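You operate a simulated robot arm through the tools that you are given. There is no shell and no other tool.

Carry out the task below with a simulated robot arm. There is one attempt and no reset: what you move stays moved.

JOB
Mist the dry starter pot twice and put it back.
Fine: use the carriage and the booth; end with the carriage at LOAD; the damp pots get none.
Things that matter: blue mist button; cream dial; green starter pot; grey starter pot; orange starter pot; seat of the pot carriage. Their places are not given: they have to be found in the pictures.

It is judged by the outcome, as a careful person would: the job done as asked, and still so three seconds after it is handed in. It fails if anything else is knocked over, pushed out of place, dropped, spilled or broken.

ROBOT AND FRAMES
A 6-joint arm with a two-finger parallel gripper, fixed in place. Base frame: the origin is at the foot of the arm, x ahead of it, y to its left, z up; the work surface is at about z = 0.75. Readings come in m, degrees, newtons and seconds.
With the tool pointing down near the work surface it reaches from about 0.22 to 0.62 m from the base axis. Its first joint turns from -115.0 to 115.0 degrees. Payload 3.43 kg.
The TCP is the grasp point between the finger pads, 0.034 m short of the fingertips. In the tool frame z runs along the fingers and y along their closing line. Largest opening 0.128 m; finger width 0.024, thickness 0.012; the body of the gripper, 0.048 by 0.13 m, starts 0.096 m behind the TCP.
Orientation is told as [roll, pitch, yaw] about the base's x, y, z axes, in that order, counted from this pose: with the fingers straight down and closing along the base's y, the tool's x points along the base's -x, its y along +y and its z along -z.

CONTROLS
- The arm moves only by the tool jog_arm. Its argument "steps" is text: rows parted by semicolons, each of 7 numbers parted by spaces: the shift along the tool's x, y, z in m, then the turn, a rotation vector about the tool's x, y, z in degrees, then the opening, from 0 (shut) to 1 (fully open). In form: x y z ax ay az grip; .... A call has 1 to 20 rows; each row shifts and turns the commanded pose from where the row before left it, along the tool's axes as they then stand. Rows are played at 5 a second. More than 0.05 m and 8.6 degrees between two rows, or a gripper value outside its range, and nothing of the call is played. A pose out of reach is approached as far as the arm can. The call stops where the force on the tool passes 50 N (or 10 N more than at its start, if that is more) or the arm is blocked; 0.2 s more then pass. The fingers move at their own pace (about 0.153 m/s each) and stop on an object; they squeeze with about 42 N. The grip force told is the motor's: it shows also when the fingers shut on nothing. Time passes only in rows, and 0.2 s behind the last, so rows that do not move let the fingers close. It gives the time, the measured TCP pose, the force on the tool (base axes), the opening and the grip force at its end, in the units of the frame above (readings bear some noise), with the torque about the TCP (base axes, N m) and any sound that the robot's microphone picked up.
- Cameras (640 x 400 px; columns grow to the right, rows downward): "scene" is fixed at [0.3989, -0.6477, 1.3073]; the picture's right is [0.61, 0.79, 0.00], its down [0.42, -0.32, -0.85] and it looks along [-0.67, 0.52, -0.53] (base axes); focal length 222 px, centre (320, 200). "wrist" rides on the gripper at [0.076, -0.011, -0.16] in the tool frame; the picture's right is [0.15, 0.99, 0.00], its down [-0.88, 0.13, -0.46] and it looks along [-0.45, 0.07, 0.89] (tool axes); focal length 234 px, centre (320, 200).
- camera(camera): a new picture of that camera. The clock stands still meanwhile.
- slide_trunk(by): slides the trunk up (or, below 0, down) by that many m; the arm rides with it, the base frame stays. It gives what a move gives, with no picture.
- pixel_to_xyz(camera, pixels): for up to 12 pixels [column, row] of the newest picture of that camera ("zoom" is the newest enlarged one), the place [x, y, z] in the base frame of the surface seen there, good to about 0.002 m. The clock stands still meanwhile.
- zoom(camera, box): a new picture of the part [left, top, right, bottom] of that camera's present view, enlarged. The clock stands still meanwhile.
- hand_in(): hands the job in; it is judged then, once.

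Open the gripper and draw the arm clear of the work before you hand the job in, unless the task says otherwise.

The tools are called after ">>>" as a command line: name --argument value ..., lists and objects as JSON in quotes. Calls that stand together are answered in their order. jog_arm: Moves the arm, as the interface text tells. Its arguments: {"type":"object","properties":{"steps":{"type":"string"}},"required":["steps"]} The other tools are called the same way: slide_trunk (by) slides the trunk up or down; camera (camera) takes a picture; pixel_to_xyz (camera, pixels) gives the place of the surface under pixels of a picture; zoom (camera, box) takes an enlarged picture of a part of a camera's view; hand_in () hands the job in.

At the start:

```text
time: 0.0
eef_pos: [0.0773, -0.4095, 1.2114]
tool_rot: [0.0, 0.0, 0.0]
force: [1.1, -0.1, -0.4]
moment: [-0.02, 0.0, 0.02]
finger_gap: 0.128
gripper_force: 0.0
trunk travel left (down, up): [-0.925, 0.065]
```

scene: 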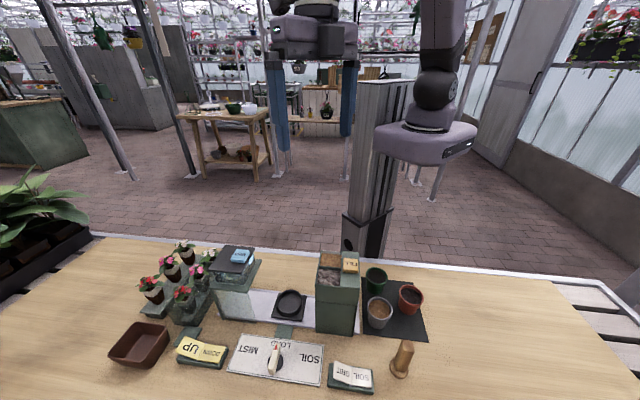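
wrist: 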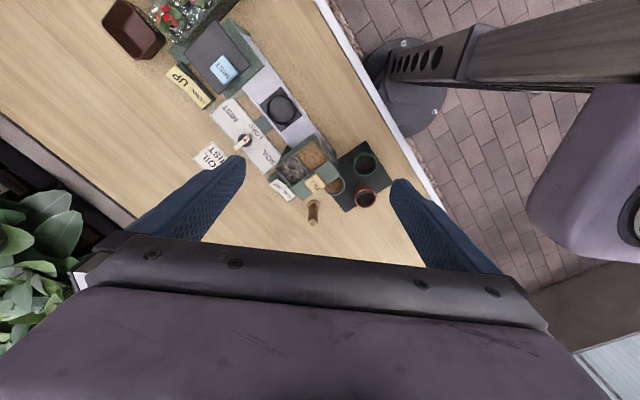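

I see the bench with a booth (MIST), a seat on a track, a dial with MIST/LOAD/SOIL, a hopper (FILL) and three pots near (375,280), (378,312), (410,297). I zoom in for detail first.

>>> zoom --camera "scene" --box '[200, 235, 440, 395]'

>>> zoom --camera "scene" --box '[350, 250, 440, 350]'

>>> zoom --camera "scene" --box '[160, 320, 390, 400]'

```text
2.50 times, centred on (320, 315) of scene
```

zoom: 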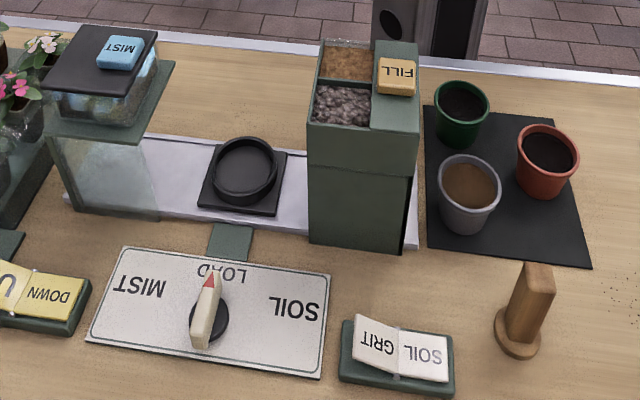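

```text
4.00 times, centred on (395, 300) of scene
```

zoom: 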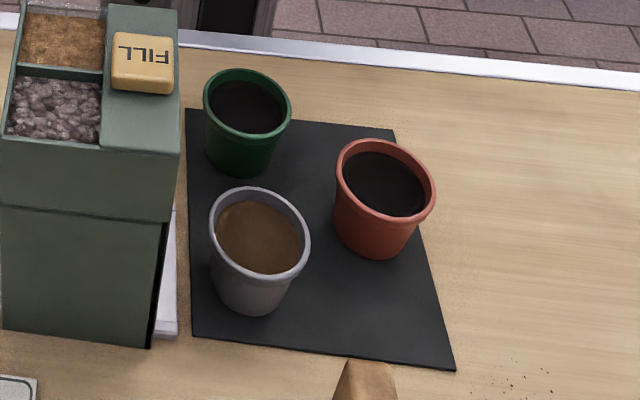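

```text
2.78 times, centred on (275, 360) of scene
```

zoom: 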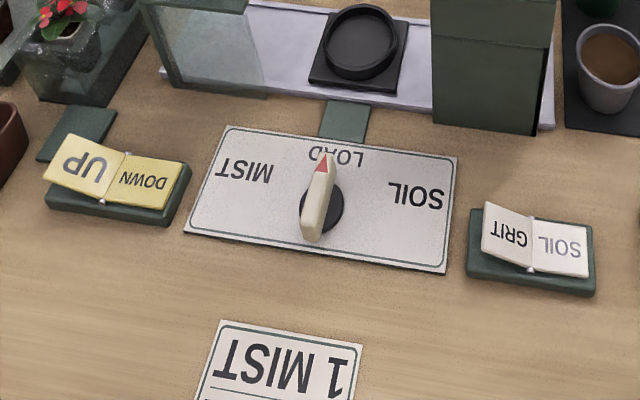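

The grey pot's soil is light brown (dry) while green and orange hold dark soil. There's a note card "1 MIST..." partly out of the scene frame, so I look with the wrist camera.

>>> zoom --camera "wrist" --box '[150, 60, 330, 200]'

>>> zoom --camera "scene" --box '[200, 360, 320, 400]'

>>> zoom --camera "scene" --box '[130, 225, 290, 345]'

```text
2.86 times, centred on (240, 130) of wrist
```

zoom: 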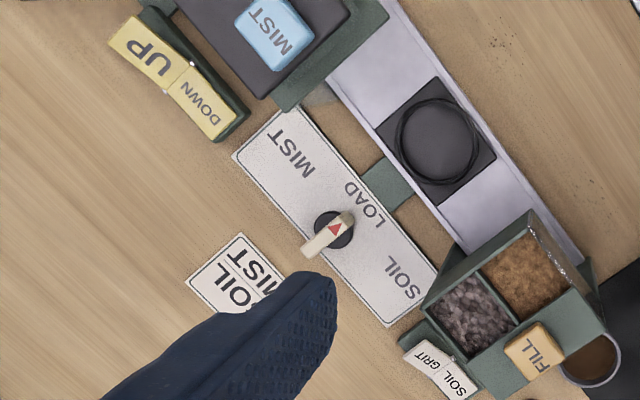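

```text
5.33 times, centred on (260, 380) of scene
```

zoom: 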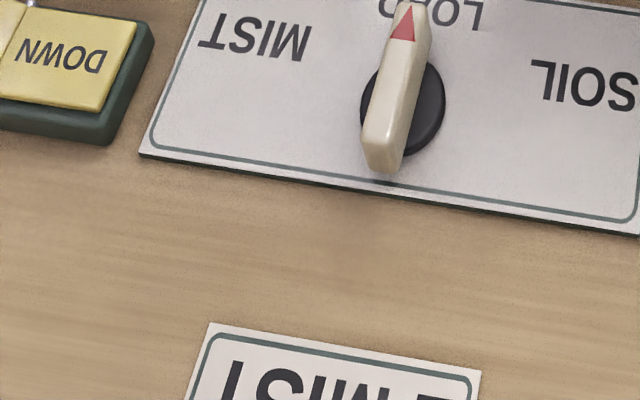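

```text
3.33 times, centred on (210, 285) of scene
```

zoom: 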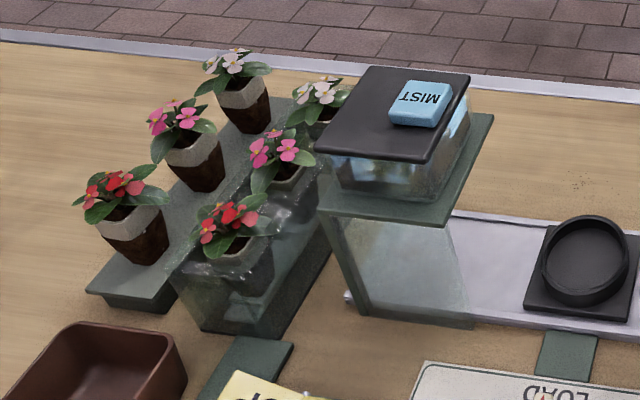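

The card in front reads something like SOIL / MIST; I'll get a better view later. Now I measure positions of the key items in the scene picture.

>>> camera --camera "scene"

>>> pixel_to_xyz --camera "scene" --pixels '[[378, 312], [375, 278], [410, 298], [289, 299], [272, 360], [276, 345], [240, 256], [350, 265], [190, 348], [213, 352], [402, 345], [235, 295]]'

```text
taken
```

scene: 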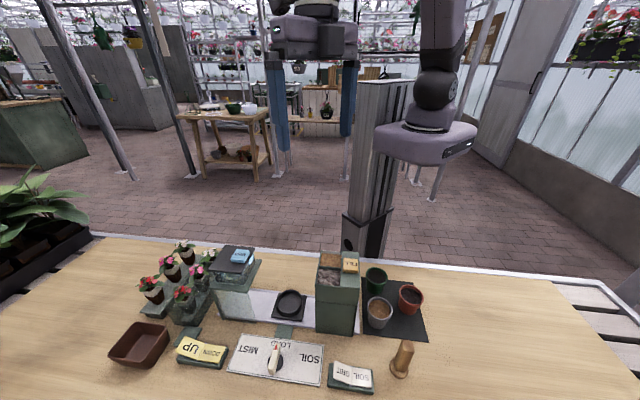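

```text
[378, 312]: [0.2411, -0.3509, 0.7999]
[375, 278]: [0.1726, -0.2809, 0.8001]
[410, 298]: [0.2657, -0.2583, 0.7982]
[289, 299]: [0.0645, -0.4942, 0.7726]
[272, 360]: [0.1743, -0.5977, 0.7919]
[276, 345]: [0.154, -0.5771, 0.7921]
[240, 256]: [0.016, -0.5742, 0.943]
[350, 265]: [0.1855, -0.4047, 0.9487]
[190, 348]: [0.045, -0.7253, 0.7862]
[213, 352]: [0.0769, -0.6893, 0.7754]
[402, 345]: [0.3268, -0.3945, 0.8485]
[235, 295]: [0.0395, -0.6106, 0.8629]
```

The layout runs diagonally: booth around (0.02,-0.57), seat (0.065,-0.494), hopper (0.185,-0.405), dial (0.165,-0.59). I need finer views of the booth and of the dial.

>>> zoom --camera "scene" --box '[205, 235, 325, 335]'

>>> zoom --camera "scene" --box '[215, 320, 335, 395]'

>>> zoom --camera "wrist" --box '[90, 0, 350, 160]'

```text
4.00 times, centred on (265, 285) of scene
```

zoom: 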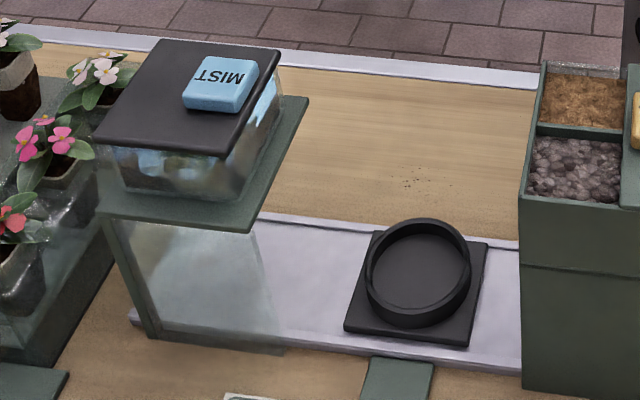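

```text
5.33 times, centred on (275, 358) of scene
```

zoom: 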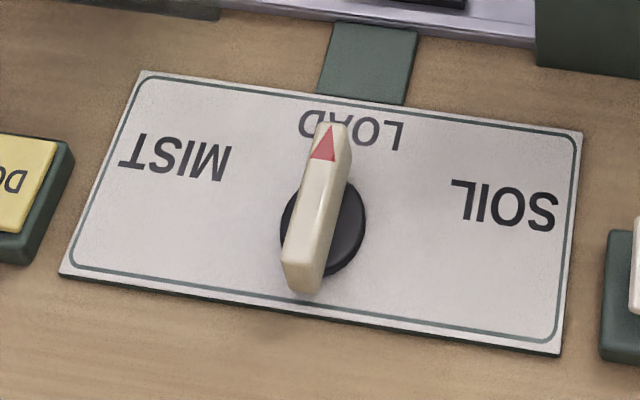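

```text
2.46 times, centred on (220, 80) of wrist
```

zoom: 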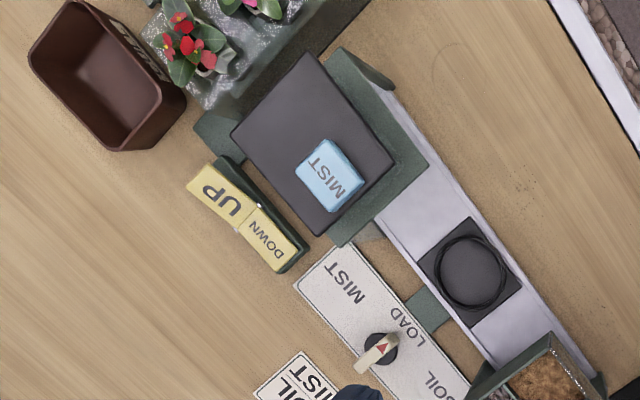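

I re-zoom on the dial and measure the knob's ends, its foot and the printed labels.

>>> zoom --camera "scene" --box '[215, 320, 335, 395]'

>>> pixel_to_xyz --camera "zoom" --pixels '[[333, 128], [305, 268], [322, 190], [302, 290], [350, 225], [285, 240], [175, 155], [505, 205], [350, 128], [145, 75], [580, 135], [365, 60]]'

```text
5.33 times, centred on (275, 358) of scene
```

zoom: 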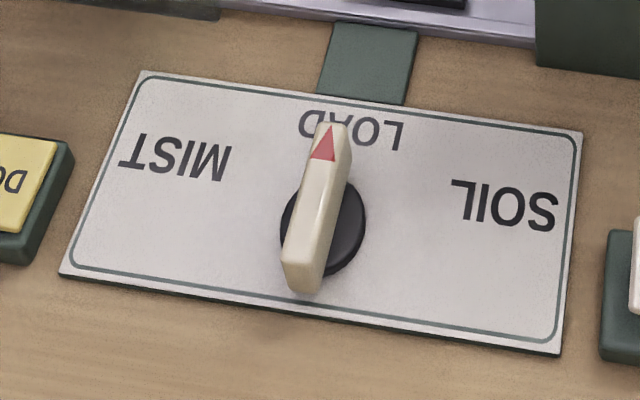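

```text
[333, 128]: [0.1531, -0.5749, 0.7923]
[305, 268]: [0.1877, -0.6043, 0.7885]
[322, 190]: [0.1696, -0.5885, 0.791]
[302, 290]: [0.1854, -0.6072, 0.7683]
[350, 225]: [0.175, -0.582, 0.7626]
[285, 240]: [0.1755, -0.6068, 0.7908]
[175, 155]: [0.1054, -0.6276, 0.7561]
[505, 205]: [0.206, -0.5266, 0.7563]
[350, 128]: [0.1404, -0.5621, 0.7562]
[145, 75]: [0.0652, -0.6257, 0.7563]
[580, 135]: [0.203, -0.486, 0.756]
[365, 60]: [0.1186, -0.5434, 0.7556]
```

Knob handle runs from (0.187,-0.606) to (0.153,-0.575) with top z≈0.79, so its axis is near (0.17,-0.59) and the rig is turned 45°. Next I measure the seat, booth and hopper extents.

>>> zoom --camera "scene" --box '[205, 235, 365, 345]'

>>> pixel_to_xyz --camera "zoom" --pixels '[[270, 268], [340, 200], [347, 262], [404, 262], [337, 285], [338, 325], [290, 295], [350, 235], [392, 330], [390, 200], [457, 290], [530, 330]]'

>>> pixel_to_xyz --camera "zoom" --pixels '[[75, 110], [110, 35], [225, 50], [190, 120], [170, 70], [152, 85], [195, 88], [205, 190], [245, 85], [78, 170], [130, 300], [222, 310]]'

```text
3.64 times, centred on (285, 290) of scene
```

zoom: 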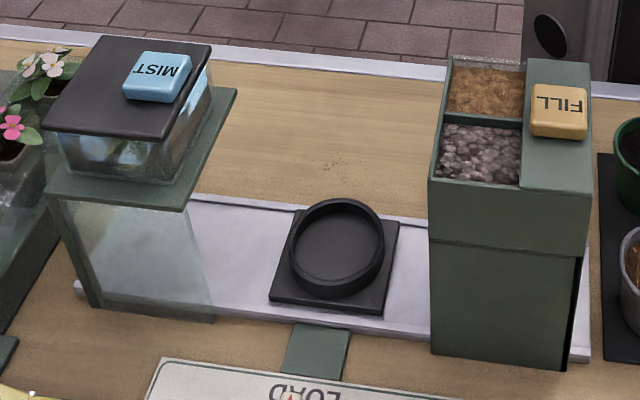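

```text
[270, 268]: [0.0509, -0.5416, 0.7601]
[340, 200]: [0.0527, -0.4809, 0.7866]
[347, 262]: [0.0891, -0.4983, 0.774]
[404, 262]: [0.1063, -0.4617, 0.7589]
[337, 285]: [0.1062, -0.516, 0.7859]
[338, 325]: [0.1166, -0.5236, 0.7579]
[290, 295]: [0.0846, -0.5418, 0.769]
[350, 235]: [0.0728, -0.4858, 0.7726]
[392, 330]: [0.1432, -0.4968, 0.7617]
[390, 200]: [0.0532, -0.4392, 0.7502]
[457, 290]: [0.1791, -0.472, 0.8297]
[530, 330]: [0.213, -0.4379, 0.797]
```

```text
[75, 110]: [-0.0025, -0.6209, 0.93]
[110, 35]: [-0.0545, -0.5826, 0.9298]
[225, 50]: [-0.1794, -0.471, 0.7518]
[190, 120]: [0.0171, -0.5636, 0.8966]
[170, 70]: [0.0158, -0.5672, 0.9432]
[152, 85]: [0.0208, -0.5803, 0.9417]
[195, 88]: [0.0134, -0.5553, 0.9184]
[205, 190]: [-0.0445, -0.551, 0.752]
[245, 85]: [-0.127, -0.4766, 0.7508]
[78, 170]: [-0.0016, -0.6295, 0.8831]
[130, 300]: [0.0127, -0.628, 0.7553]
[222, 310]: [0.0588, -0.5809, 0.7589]
```

Seat centre is near (0.08,-0.4985), ring top z≈0.786, floor 0.773. Now I measure the pots' rims, the mat, and more edges of the hopper and the seat ring.

>>> pixel_to_xyz --camera "zoom" --pixels '[[291, 243], [383, 243], [337, 203], [335, 292], [300, 215], [375, 275], [433, 340], [565, 365], [588, 190], [432, 178], [212, 45], [165, 136]]'

>>> zoom --camera "scene" --box '[350, 250, 446, 350]'

```text
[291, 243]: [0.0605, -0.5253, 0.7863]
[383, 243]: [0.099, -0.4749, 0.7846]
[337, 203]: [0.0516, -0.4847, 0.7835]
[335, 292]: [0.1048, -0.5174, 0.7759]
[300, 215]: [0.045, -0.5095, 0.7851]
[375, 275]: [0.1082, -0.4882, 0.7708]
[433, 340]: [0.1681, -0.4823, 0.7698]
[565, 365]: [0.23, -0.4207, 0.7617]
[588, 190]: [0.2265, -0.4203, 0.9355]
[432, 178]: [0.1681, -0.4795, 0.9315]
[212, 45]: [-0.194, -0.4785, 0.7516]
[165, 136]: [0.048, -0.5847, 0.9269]
```

```text
4.00 times, centred on (398, 300) of scene
```

zoom: 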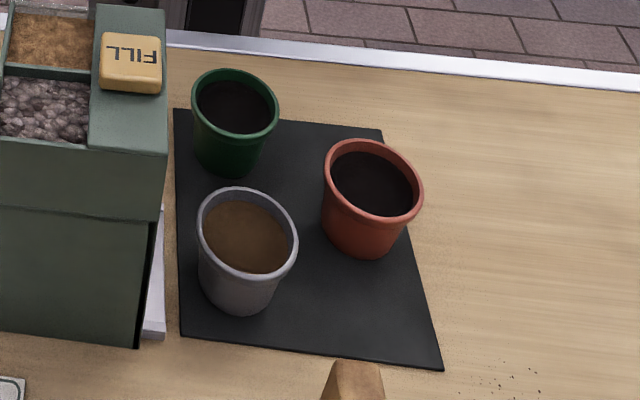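

Now I sample the rims and bases of the grey and neighbouring pots in this zoom.

>>> pixel_to_xyz --camera "zoom" --pixels '[[200, 230], [294, 245], [240, 190], [250, 272], [245, 235], [240, 305], [207, 285], [194, 100], [276, 112], [226, 165], [326, 175], [419, 190]]'

>>> pixel_to_xyz --camera "zoom" --pixels '[[213, 205], [283, 208], [209, 252], [285, 265], [222, 193], [270, 195], [180, 335], [440, 366], [380, 132], [178, 112], [355, 365], [365, 250]]'

```text
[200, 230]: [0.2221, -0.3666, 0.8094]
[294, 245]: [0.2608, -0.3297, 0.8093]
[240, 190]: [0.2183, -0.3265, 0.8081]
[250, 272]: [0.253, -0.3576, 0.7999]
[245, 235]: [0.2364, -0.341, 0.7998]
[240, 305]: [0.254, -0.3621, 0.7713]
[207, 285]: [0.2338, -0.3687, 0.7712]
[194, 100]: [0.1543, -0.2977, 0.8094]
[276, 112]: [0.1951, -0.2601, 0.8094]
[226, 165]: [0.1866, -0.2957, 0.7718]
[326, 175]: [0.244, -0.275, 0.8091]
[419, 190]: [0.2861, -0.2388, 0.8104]
```

```text
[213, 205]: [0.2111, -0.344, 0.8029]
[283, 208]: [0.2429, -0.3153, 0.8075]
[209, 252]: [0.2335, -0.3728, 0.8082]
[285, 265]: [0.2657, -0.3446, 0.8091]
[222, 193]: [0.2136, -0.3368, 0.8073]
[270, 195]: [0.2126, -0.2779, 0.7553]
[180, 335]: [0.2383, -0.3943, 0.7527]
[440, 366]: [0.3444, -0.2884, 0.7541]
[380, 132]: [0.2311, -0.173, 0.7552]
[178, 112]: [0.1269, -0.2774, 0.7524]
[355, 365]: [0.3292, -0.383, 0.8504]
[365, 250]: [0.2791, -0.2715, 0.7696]
```

The grey pot's rim is centred at about (0.239,-0.3445), z 0.809, Ø≈0.056; the seat at about (0.079,-0.5005). I first turn the tool to yaw -135 up high, so that the fingers close across the rail line and the camera side faces away from the hopper.

>>> jog_arm --steps "0 0 0 0 0 8.4375 0.625; 0 0 0 0 0 8.4375 0.625; 0 0 0 0 0 8.4375 0.625; 0 0 0 0 0 8.4375 0.625; 0 0 0 0 0 8.4375 0.625; 0 0 0 0 0 8.4375 0.625; 0 0 0 0 0 8.4375 0.625; 0 0 0 0 0 8.4375 0.625; 0 0 0 0 0 8.4375 0.625; 0 0 0 0 0 8.4375 0.625; 0 0 0 0 0 8.4375 0.625; 0 0 0 0 0 8.4375 0.625; 0 0 0 0 0 8.4375 0.625; 0 0 0 0 0 8.4375 0.625; 0 0 0 0 0 8.4375 0.625; 0 0 0 0 0 8.4375 0.625"

```text
time: 3.4
eef_pos: [0.0758, -0.4087, 1.2117]
tool_rot: [0.0, 0.1, -135.2]
force: [-0.5, 0.0, -0.1]
moment: [-0.02, -0.03, 0.02]
finger_gap: 0.0798
gripper_force: 0.0
trunk travel left (down, up): [-0.925, 0.065]
```

The turn to yaw -135 worked and the finger gap is 0.080. I look with the wrist camera from here.

>>> camera --camera "wrist"

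>>> camera --camera "scene"

```text
taken
```

wrist: 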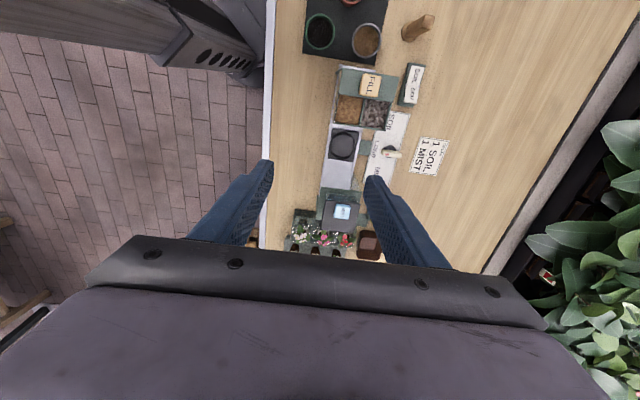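

```text
taken
```

scene: 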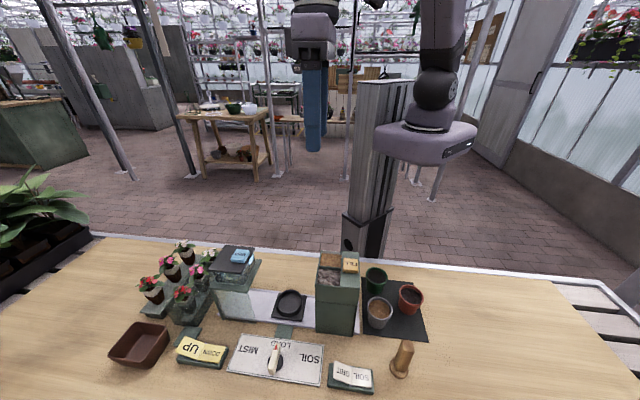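

The card at (430,155) seems to read "1 SOIL / 1 MIST". I zoom in to read it and the rest of the rig from here.

>>> zoom --camera "wrist" --box '[300, 0, 460, 110]'

>>> zoom --camera "wrist" --box '[280, 90, 460, 210]'

>>> zoom --camera "wrist" --box '[270, 170, 390, 265]'

```text
3.64 times, centred on (380, 55) of wrist
```

zoom: 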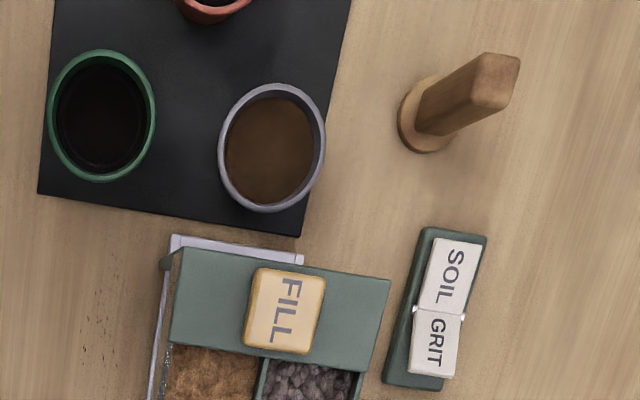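

```text
3.33 times, centred on (370, 150) of wrist
```

zoom: 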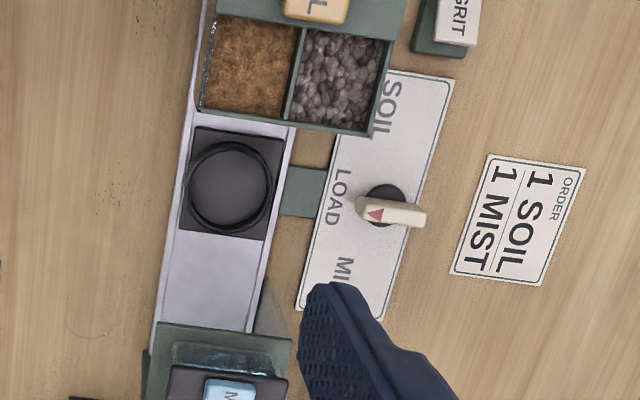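

```text
4.21 times, centred on (330, 218) of wrist
```

zoom: 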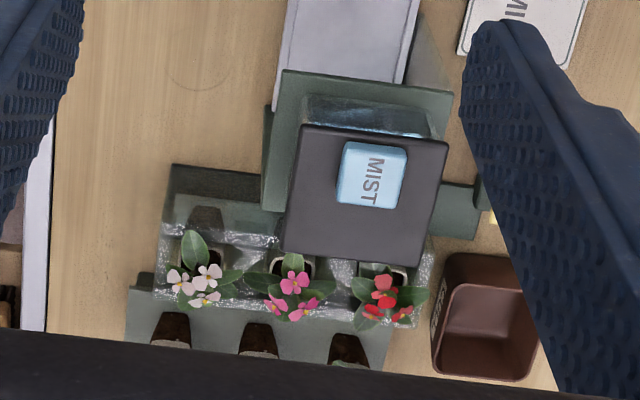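

The card is an order card ("1 SOIL, 1 MIST"), which differs from my job; I follow the job: two mists. The grey pot's light-brown soil is confirmed dry. I move sideways at height to above the grey pot, then down to z≈0.95.

>>> jog_arm --steps "0.0322 0.014 0 0 0 0 0.625; 0.0322 0.014 0 0 0 0 0.625; 0.0322 0.014 0 0 0 0 0.625; 0.0322 0.014 0 0 0 0 0.625; 0.0322 0.014 0 0 0 0 0.625; 0 0 0.0436 0 0 0 0.625; 0 0 0.0436 0 0 0 0.625; 0 0 0.0436 0 0 0 0.625; 0 0 0.0436 0 0 0 0.625; 0 0 0.0436 0 0 0 0.625; 0 0 0.0436 0 0 0 0.625"

>>> camera --camera "wrist"

>>> camera --camera "scene"

```text
time: 5.8
eef_pos: [0.2375, -0.3431, 0.9485]
tool_rot: [0.1, 0.1, -135.0]
force: [-0.1, 0.0, 0.6]
moment: [-0.03, 0.02, -0.04]
finger_gap: 0.0799
gripper_force: 0.0
trunk travel left (down, up): [-0.925, 0.065]
```

```text
taken
```

wrist: 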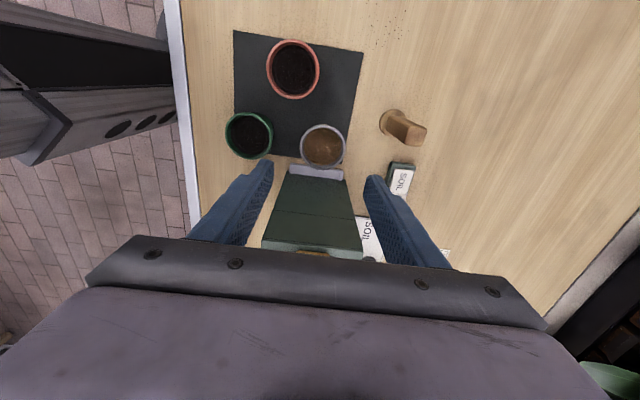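

```text
taken
```

scene: 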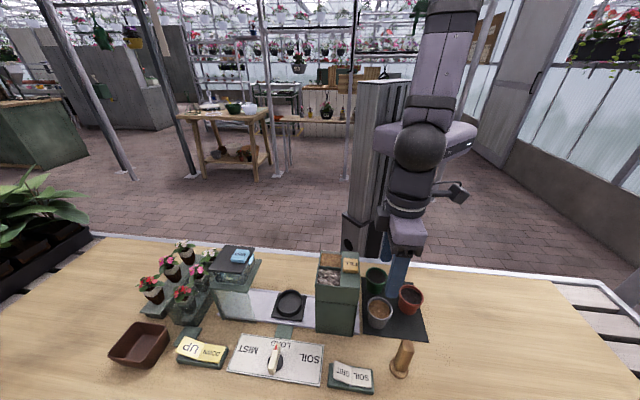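

The gripper is above the grey pot; in the wrist view the pot is at (323,147). I cross-check the rim positions from this second viewpoint.

>>> zoom --camera "wrist" --box '[215, 90, 375, 190]'

```text
4.00 times, centred on (295, 140) of wrist
```

zoom: 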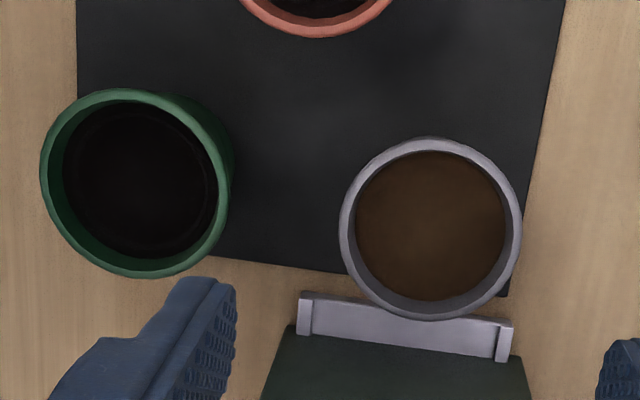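

>>> pixel_to_xyz --camera "zoom" --pixels '[[344, 230], [517, 228], [430, 143], [428, 314], [370, 166], [492, 168], [368, 290], [490, 290], [46, 180], [222, 180], [130, 95], [140, 272]]'

```text
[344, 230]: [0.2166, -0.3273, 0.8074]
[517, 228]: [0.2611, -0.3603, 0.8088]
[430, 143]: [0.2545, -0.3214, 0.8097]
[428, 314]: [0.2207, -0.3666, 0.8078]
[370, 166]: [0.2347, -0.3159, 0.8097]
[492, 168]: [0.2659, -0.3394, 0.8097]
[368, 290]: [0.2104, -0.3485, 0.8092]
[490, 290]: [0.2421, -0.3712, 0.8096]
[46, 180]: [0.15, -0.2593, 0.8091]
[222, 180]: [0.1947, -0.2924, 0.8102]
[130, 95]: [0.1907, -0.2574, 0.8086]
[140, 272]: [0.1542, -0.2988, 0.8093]
```

Both views agree: grey pot centre (0.2383,-0.3438), rim z 0.809. The fingers straddle it with ~12 mm on each side, clear of green; I descend to TCP z≈0.810 with the fingers at 0.08.

>>> jog_arm --steps "0 0.001 0.03 0 0 0 0.625; 0 0 0.03 0 0 0 0.625; 0 0 0.03 0 0 0 0.625; 0 0 0.02 0 0 0 0.625; 0 0 0.015 0 0 0 0.625; 0 0 0.0135 0 0 0 0.625; 0 0 0 0 0 0 0.625"

>>> camera --camera "scene"

>>> zoom --camera "scene" --box '[330, 230, 450, 350]'

```text
time: 7.4
eef_pos: [0.2406, -0.3467, 0.8108]
tool_rot: [0.0, 0.0, -135.0]
force: [0.0, 0.0, -0.5]
moment: [-0.03, -0.04, -0.02]
finger_gap: 0.0799
gripper_force: 0.1
trunk travel left (down, up): [-0.925, 0.065]
```

```text
taken
```

scene: 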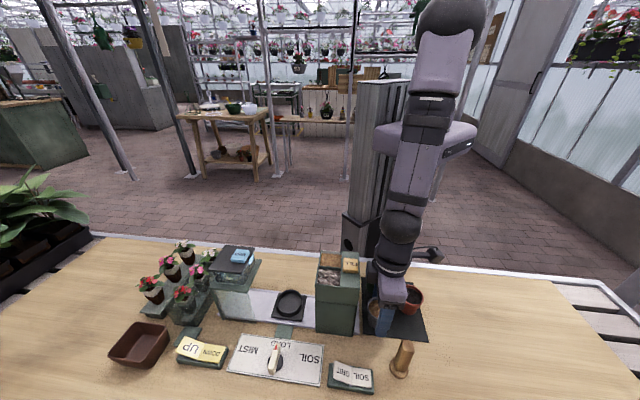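

```text
3.33 times, centred on (390, 290) of scene
```

zoom: 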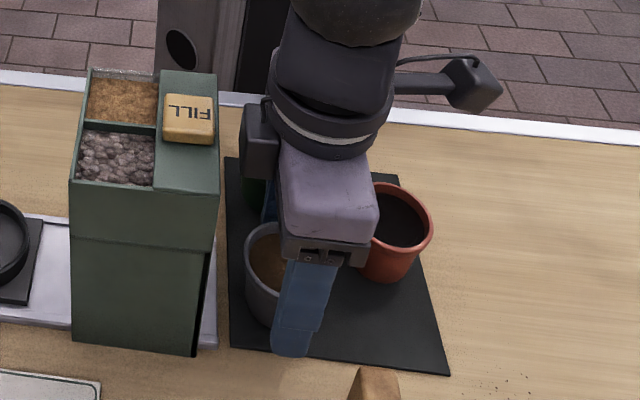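

The TCP reads about 3 mm off the pot centre along the closing line, maybe noise. I take another still reading before closing.

>>> jog_arm --steps "0 0 0 0 0 0 0.625"

>>> zoom --camera "wrist" --box '[220, 130, 420, 270]'

```text
time: 7.8
eef_pos: [0.2415, -0.3472, 0.8105]
tool_rot: [0.1, 0.0, -134.9]
force: [-0.2, -0.2, 0.6]
moment: [0.01, -0.03, 0.02]
finger_gap: 0.0799
gripper_force: 0.0
trunk travel left (down, up): [-0.925, 0.065]
```

```text
2.86 times, centred on (320, 200) of wrist
```

zoom: 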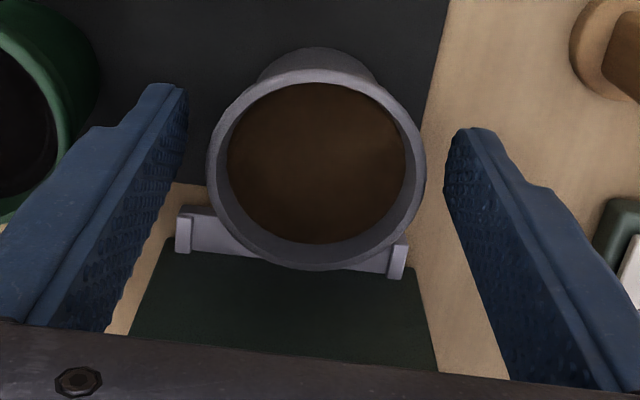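

I check the rim position again from this close view before correcting.

>>> pixel_to_xyz --camera "zoom" --pixels '[[212, 165], [422, 165], [310, 75], [318, 263], [245, 100], [385, 240], [385, 100], [245, 235], [178, 100], [460, 150]]'

```text
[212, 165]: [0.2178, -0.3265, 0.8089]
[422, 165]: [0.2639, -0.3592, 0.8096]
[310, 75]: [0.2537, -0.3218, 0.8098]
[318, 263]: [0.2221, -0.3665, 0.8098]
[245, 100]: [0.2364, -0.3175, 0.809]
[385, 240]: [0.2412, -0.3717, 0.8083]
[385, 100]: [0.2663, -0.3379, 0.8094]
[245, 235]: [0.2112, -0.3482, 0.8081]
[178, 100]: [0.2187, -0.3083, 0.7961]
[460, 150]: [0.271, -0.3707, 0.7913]
```

Fingers' midpoint by vision is within 1-2 mm of the pot centre. I shift 2 mm and close gently in place, letting rows pass for the fingers to settle.

>>> jog_arm --steps "0 -0.002 0 0 0 0 0.625; 0 0 0 0 0 0 0.55; 0 0 0 0 0 0 0.5; 0 0 0 0 0 0 0.46; 0 0 0 0 0 0 0.42; 0 0 0 0 0 0 0.38; 0 0 0 0 0 0 0.3; 0 0 0 0 0 0 0.3"

```text
time: 9.6
eef_pos: [0.2392, -0.3456, 0.8118]
tool_rot: [-0.1, 0.0, -135.0]
force: [0.5, -1.8, 2.0]
moment: [0.01, -0.02, -0.02]
finger_gap: 0.0583
gripper_force: 42.3
trunk travel left (down, up): [-0.925, 0.065]
```

Gripped with gap 0.058 and 42 N. I lift slowly a little first and check it holds.

>>> jog_arm --steps "0 0 -0.008 0 0 0 0.3; 0 0 -0.012 0 0 0 0.3; 0 0 -0.02 0 0 0 0.3; 0 0 -0.02 0 0 0 0.3; 0 0 0 0 0 0 0.3"

>>> zoom --camera "scene" --box '[330, 210, 450, 350]'

>>> camera --camera "wrist"

```text
time: 10.8
eef_pos: [0.2407, -0.3411, 0.8726]
tool_rot: [-0.1, 0.0, -135.0]
force: [0.1, -0.5, -0.2]
moment: [0.01, -0.06, -0.02]
finger_gap: 0.0581
gripper_force: 42.4
trunk travel left (down, up): [-0.925, 0.065]
```

```text
2.86 times, centred on (390, 280) of scene
```

zoom: 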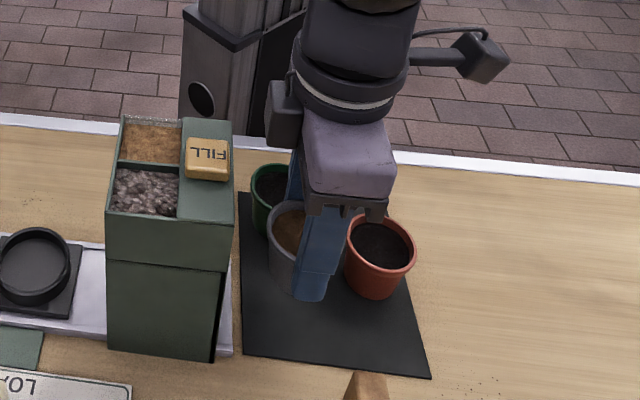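

```text
taken
```

wrist: 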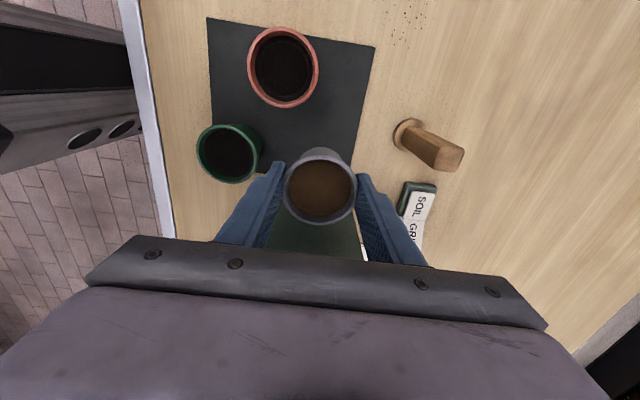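

The pot is held upright between the fingers. I lift it to z≈1.06 to clear the hopper, then travel back along the rail line to above the seat.

>>> jog_arm --steps "0 0 -0.031 0 0 0 0.3; 0 0 -0.031 0 0 0 0.3; 0 0 -0.031 0 0 0 0.3; 0 0 -0.031 0 0 0 0.3; 0 0 -0.031 0 0 0 0.3; 0 0 -0.031 0 0 0 0.3; -0.014 0 0 0 0 0 0.3; -0.028 -0.0004 0 0 0 0 0.3; -0.028 -0.0004 0 0 0 0 0.3; -0.028 -0.0004 0 0 0 0 0.3; -0.028 -0.0004 0 0 0 0 0.3; -0.028 -0.0004 0 0 0 0 0.3; -0.028 -0.0004 0 0 0 0 0.3; -0.028 -0.0004 0 0 0 0 0.3; -0.014 0 0 0 0 0 0.3; 0 0 0 0 0 0 0.3"

>>> camera --camera "scene"

>>> camera --camera "wrist"

```text
time: 14.2
eef_pos: [0.0771, -0.4996, 1.0574]
tool_rot: [0.0, 0.0, -135.0]
force: [0.0, 0.6, -0.4]
moment: [-0.03, -0.03, 0.01]
finger_gap: 0.0582
gripper_force: 42.2
trunk travel left (down, up): [-0.925, 0.065]
```

```text
taken
```

scene: 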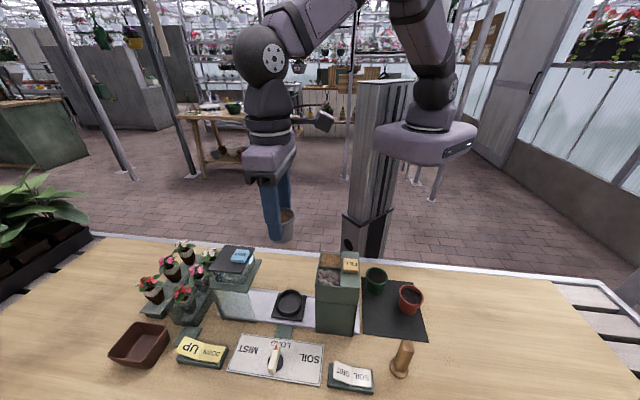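

```text
taken
```

wrist: 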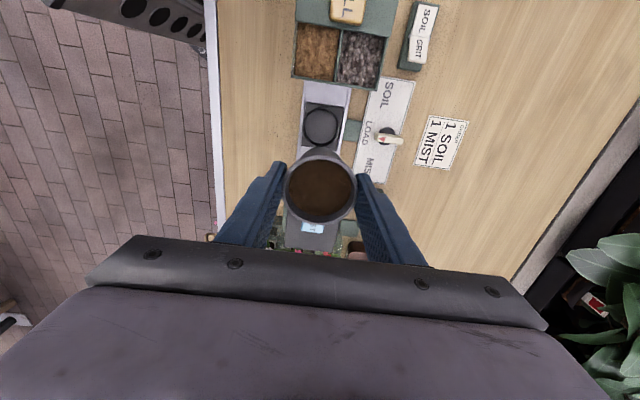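

The pot hangs above the seat, which shows in the wrist view at (321,127). I refine the seat-ring centre from this view.

>>> zoom --camera "wrist" --box '[290, 90, 354, 150]'

```text
6.67 times, centred on (322, 120) of wrist
```

zoom: 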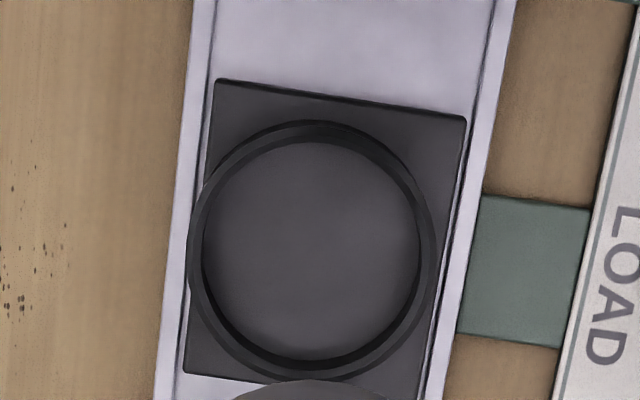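

I sample the ring's top edge around its circumference.

>>> pixel_to_xyz --camera "zoom" --pixels '[[195, 255], [428, 255], [312, 130], [225, 165], [398, 165], [225, 345], [398, 345], [312, 245], [215, 82], [464, 120], [185, 372], [310, 366]]'

```text
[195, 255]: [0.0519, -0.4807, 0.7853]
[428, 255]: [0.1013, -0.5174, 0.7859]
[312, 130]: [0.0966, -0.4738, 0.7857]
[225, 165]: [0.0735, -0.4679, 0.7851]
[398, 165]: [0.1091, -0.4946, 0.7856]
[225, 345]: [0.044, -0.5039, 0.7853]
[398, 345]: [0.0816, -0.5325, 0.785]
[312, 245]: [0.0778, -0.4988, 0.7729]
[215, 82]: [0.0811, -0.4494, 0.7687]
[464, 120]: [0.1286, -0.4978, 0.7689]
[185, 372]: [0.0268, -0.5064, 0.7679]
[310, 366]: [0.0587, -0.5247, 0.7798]
```

Ring centre ≈ (0.0778,-0.5000); TCP reads (0.0771,-0.4996). I check where the pot's rim sits in the hand.

>>> zoom --camera "wrist" --box '[265, 130, 377, 240]'

```text
3.64 times, centred on (321, 185) of wrist
```

zoom: 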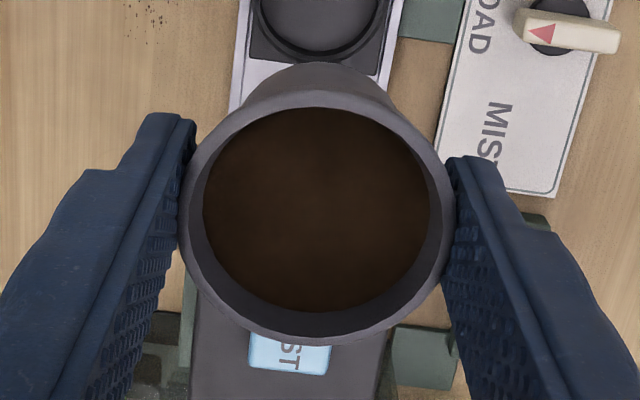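

>>> pixel_to_xyz --camera "zoom" --pixels '[[187, 210], [449, 210], [316, 97], [318, 337], [230, 120], [405, 305], [405, 125], [230, 305]]'

```text
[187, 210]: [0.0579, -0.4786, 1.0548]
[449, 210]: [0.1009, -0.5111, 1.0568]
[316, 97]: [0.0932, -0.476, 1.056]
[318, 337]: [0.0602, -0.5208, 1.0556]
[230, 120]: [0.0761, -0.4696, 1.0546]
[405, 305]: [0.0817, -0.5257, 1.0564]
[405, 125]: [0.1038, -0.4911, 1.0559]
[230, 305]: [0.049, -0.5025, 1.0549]
```

Pot centre in hand ≈ (0.0779,-0.4970), so only ~2.5 mm to shift. Before descending I check the gripper's sides (the box on its left) against the booth and the hopper.

>>> zoom --camera "scene" --box '[220, 90, 350, 250]'

```text
2.50 times, centred on (285, 170) of scene
```

zoom: 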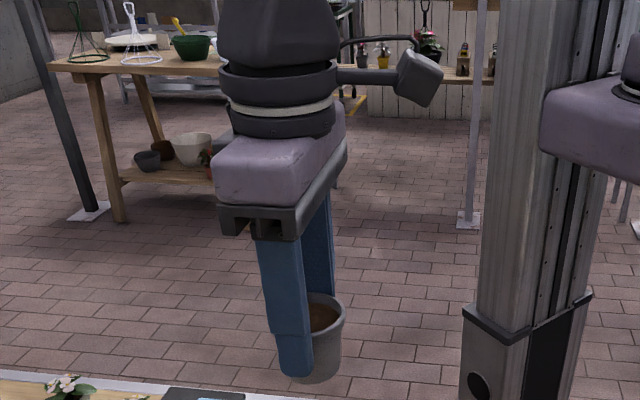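

>>> pixel_to_xyz --camera "zoom" --pixels '[[225, 215], [292, 230], [220, 165], [225, 90], [430, 95], [405, 75], [345, 150], [225, 40], [330, 100], [425, 60]]'

```text
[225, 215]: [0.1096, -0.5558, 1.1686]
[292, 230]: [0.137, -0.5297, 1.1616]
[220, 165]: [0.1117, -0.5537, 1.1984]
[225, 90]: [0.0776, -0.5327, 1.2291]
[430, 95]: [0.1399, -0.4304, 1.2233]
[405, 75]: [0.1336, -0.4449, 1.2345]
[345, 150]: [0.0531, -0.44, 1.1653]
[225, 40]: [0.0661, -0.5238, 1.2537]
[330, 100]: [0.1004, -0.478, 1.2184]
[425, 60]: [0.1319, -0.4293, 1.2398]
```

Body clearances are fine (camera side ≥3 cm above the hopper, body ±2.4 cm along the rail). I apply the small shift and descend to about 3 cm above final height.

>>> jog_arm --steps "-0.0015 0.0012 0.02 0 0 0 0.3; 0 0 0.03 0 0 0 0.3; 0 0 0.03 0 0 0 0.3; 0 0 0.03 0 0 0 0.3; 0 0 0.03 0 0 0 0.3; 0 0 0.03 0 0 0 0.3; 0 0 0.02 0 0 0 0.3; 0 0 0.01 0 0 0 0.3; 0 0 0 0 0 0 0.3"

>>> zoom --camera "scene" --box '[215, 205, 375, 345]'

>>> zoom --camera "wrist" --box '[240, 120, 400, 250]'

```text
time: 16.2
eef_pos: [0.0787, -0.5006, 0.8554]
tool_rot: [0.0, 0.0, -135.0]
force: [-0.4, -0.1, 0.7]
moment: [-0.03, -0.03, 0.02]
finger_gap: 0.0579
gripper_force: 42.2
trunk travel left (down, up): [-0.925, 0.065]
```

```text
2.86 times, centred on (295, 275) of scene
```

zoom: 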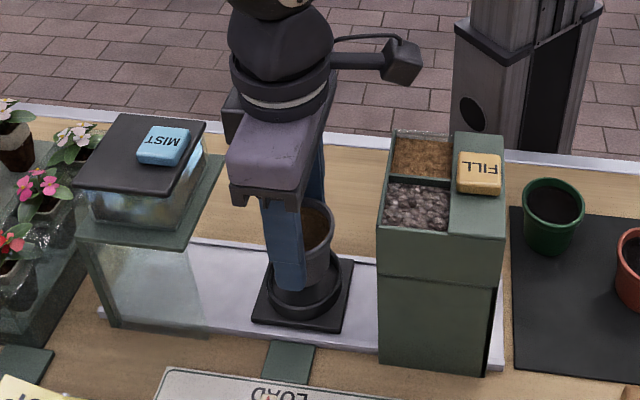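

```text
3.08 times, centred on (320, 185) of wrist
```

zoom: 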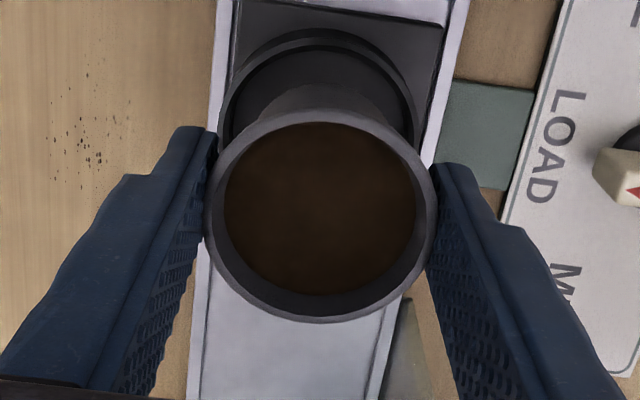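

The pot sits right above the ring. I verify the alignment again with points on the pot's rim and the visible ring arc.

>>> pixel_to_xyz --camera "zoom" --pixels '[[210, 215], [430, 215], [318, 117], [320, 317], [245, 140], [395, 295], [395, 140], [245, 295], [228, 95], [318, 38], [405, 95], [275, 45]]'

```text
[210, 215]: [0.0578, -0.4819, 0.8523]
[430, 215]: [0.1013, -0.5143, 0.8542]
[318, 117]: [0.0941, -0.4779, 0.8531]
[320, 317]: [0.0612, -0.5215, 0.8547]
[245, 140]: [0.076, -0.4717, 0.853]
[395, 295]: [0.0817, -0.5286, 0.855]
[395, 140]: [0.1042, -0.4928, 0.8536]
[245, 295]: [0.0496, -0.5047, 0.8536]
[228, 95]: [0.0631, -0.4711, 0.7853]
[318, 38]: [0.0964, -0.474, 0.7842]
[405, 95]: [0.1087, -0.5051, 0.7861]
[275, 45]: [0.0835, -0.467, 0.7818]
```

Aligned to within ~1 mm. I lower about 23 mm in shrinking steps and read the force.

>>> jog_arm --steps "0 0 0.01 0 0 0 0.3; 0 0 0.007 0 0 0 0.3; 0 0 0.004 0 0 0 0.3; 0 0 0.002 0 0 0 0.3; 0 0 0 0 0 0 0.3"

>>> zoom --camera "scene" --box '[235, 245, 335, 335]'

```text
time: 17.4
eef_pos: [0.0791, -0.502, 0.8329]
tool_rot: [0.1, 0.0, -135.0]
force: [0.0, 0.0, -0.1]
moment: [-0.01, -0.01, -0.01]
finger_gap: 0.0578
gripper_force: 42.2
trunk travel left (down, up): [-0.925, 0.065]
```

```text
4.44 times, centred on (285, 290) of scene
```

zoom: 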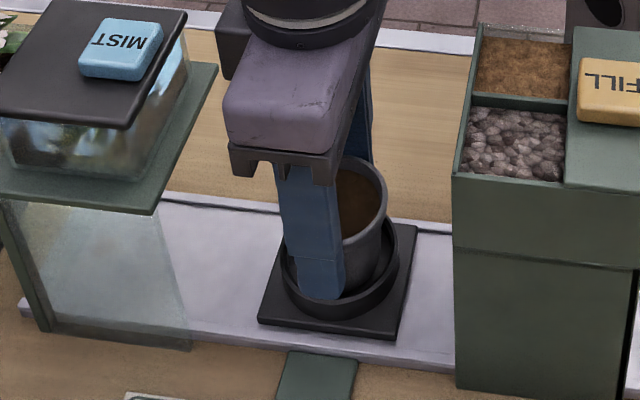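

No contact yet and the finger tips remain above the ring. I lower in 1-2 mm steps until the force shows contact.

>>> jog_arm --steps "0 0 0.0015 0 0 0 0.3; 0 0 0.001 0 0 0 0.3; 0 0 0 0 0 0 0.3"

```text
time: 18.2
eef_pos: [0.0796, -0.5018, 0.8305]
tool_rot: [0.1, 0.1, -135.0]
force: [1.0, -0.5, 0.1]
moment: [0.0, -0.01, -0.01]
finger_gap: 0.0579
gripper_force: 42.2
trunk travel left (down, up): [-0.925, 0.065]
```

>>> jog_arm --steps "0 0 0.001 0 0 0 0.3; 0 0 0.001 0 0 0 0.3; 0 0 0 0 0 0 0.3"

```text
time: 19.0
eef_pos: [0.0787, -0.501, 0.8294]
tool_rot: [0.0, 0.1, -135.0]
force: [0.3, 0.1, 2.0]
moment: [0.05, 0.03, 0.0]
finger_gap: 0.0581
gripper_force: 42.1
trunk travel left (down, up): [-0.925, 0.065]
```

A first hint of contact (2 N up). One more millimetre to confirm.

>>> jog_arm --steps "0 0 0.001 0 0 0 0.3; 0 0 0 0 0 0 0.3"

```text
time: 19.6
eef_pos: [0.0794, -0.5019, 0.8302]
tool_rot: [0.2, 0.0, -134.9]
force: [-1.8, 1.7, 12.6]
moment: [0.25, 0.29, 0.02]
finger_gap: 0.0578
gripper_force: 42.3
trunk travel left (down, up): [-0.925, 0.065]
```

Contact at 12.6 N with rim z at ~0.829, so the pot is on the seat floor. I back off the push by 0.5 mm and open gently.

>>> jog_arm --steps "0 0 -0.0007 0 0 0 0.3; 0 0 0 0 0 0 0.45; 0 0 0 0 0 0 0.48; 0 0 0 0 0 0 0.52; 0 0 0 0 0 0 0.56; 0 0 0 0 0 0 0.6; 0 0 0 0 0 0 0.625; 0 0 0 0 0 0 0.625"

>>> zoom --camera "wrist" --box '[240, 120, 400, 250]'

>>> zoom --camera "scene" --box '[235, 245, 335, 335]'

```text
time: 21.4
eef_pos: [0.0801, -0.5012, 0.8302]
tool_rot: [0.0, 0.0, -135.0]
force: [-0.1, 0.0, 0.2]
moment: [-0.03, 0.04, 0.03]
finger_gap: 0.0799
gripper_force: 0.0
trunk travel left (down, up): [-0.925, 0.065]
```

```text
3.08 times, centred on (320, 185) of wrist
```

zoom: 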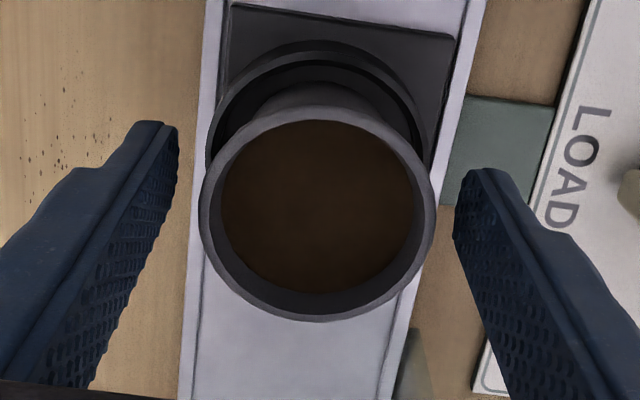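

```text
4.44 times, centred on (285, 290) of scene
```

zoom: 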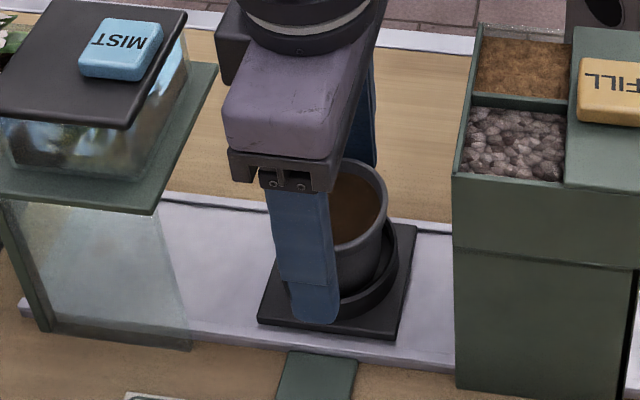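

The pot stands free in the seat. I raise straight up to z≈1.0 and look again.

>>> jog_arm --steps "0 0 -0.015 0 0 0 0.625; 0 0 -0.025 0 0 0 0.625; 0 0 -0.03 0 0 0 0.625; 0 0 -0.03 0 0 0 0.625; 0 0 -0.03 0 0 0 0.625; 0 0 -0.03 0 0 0 0.625; 0 0 -0.03 0 0 0 0.625; 0 0 0 0 0 0 0.625"

>>> zoom --camera "wrist" --box '[280, 80, 400, 170]'

>>> zoom --camera "scene" --box '[235, 245, 335, 335]'

```text
time: 23.2
eef_pos: [0.0777, -0.4971, 1.0221]
tool_rot: [-0.1, 0.0, -135.0]
force: [-0.4, 0.2, 0.1]
moment: [0.01, -0.02, 0.03]
finger_gap: 0.0802
gripper_force: 0.1
trunk travel left (down, up): [-0.925, 0.065]
```

```text
4.44 times, centred on (340, 125) of wrist
```

zoom: 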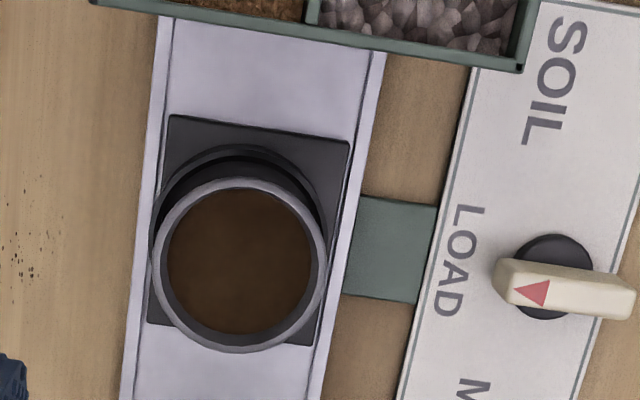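

```text
4.44 times, centred on (285, 290) of scene
```

zoom: 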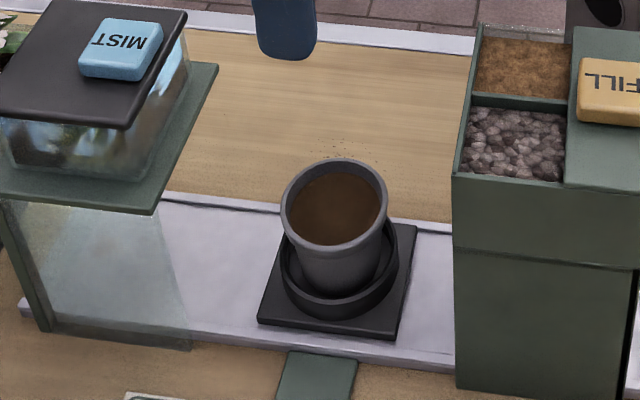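

Pot stands upright in the ring. I record its rim position from the scene zoom, then measure the knob from the wrist view.

>>> pixel_to_xyz --camera "zoom" --pixels '[[283, 205], [385, 205], [335, 162], [335, 248], [300, 175], [370, 235], [370, 173], [300, 237]]'

>>> zoom --camera "wrist" --box '[350, 90, 430, 170]'

```text
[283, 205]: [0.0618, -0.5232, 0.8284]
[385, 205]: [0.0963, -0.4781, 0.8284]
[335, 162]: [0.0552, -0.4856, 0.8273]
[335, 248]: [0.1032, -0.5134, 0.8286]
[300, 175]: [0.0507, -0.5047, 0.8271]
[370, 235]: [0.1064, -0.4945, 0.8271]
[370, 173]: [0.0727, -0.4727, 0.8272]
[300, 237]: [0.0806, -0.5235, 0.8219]
```

```text
5.00 times, centred on (390, 130) of wrist
```

zoom: 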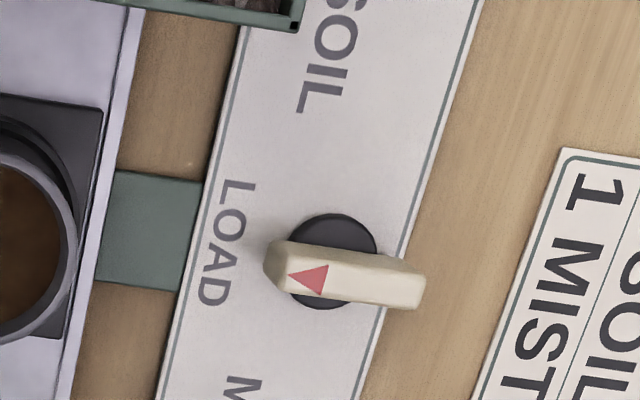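

Pot rim centre in seat ≈ (0.079,-0.500), z 0.828. Now the knob's corners and base disc from this wrist view.

>>> pixel_to_xyz --camera "zoom" --pixels '[[290, 272], [420, 290], [360, 280], [275, 250], [275, 285], [418, 302], [345, 222], [325, 303], [345, 260], [330, 300], [390, 262], [310, 292]]'

```text
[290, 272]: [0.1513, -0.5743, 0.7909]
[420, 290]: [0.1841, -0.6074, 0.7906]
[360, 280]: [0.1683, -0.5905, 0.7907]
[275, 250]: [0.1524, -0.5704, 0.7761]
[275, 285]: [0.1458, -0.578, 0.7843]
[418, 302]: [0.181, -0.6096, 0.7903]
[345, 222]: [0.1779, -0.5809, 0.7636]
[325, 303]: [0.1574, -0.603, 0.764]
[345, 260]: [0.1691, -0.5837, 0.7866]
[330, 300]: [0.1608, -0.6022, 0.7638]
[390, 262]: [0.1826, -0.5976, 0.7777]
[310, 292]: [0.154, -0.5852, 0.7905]
```

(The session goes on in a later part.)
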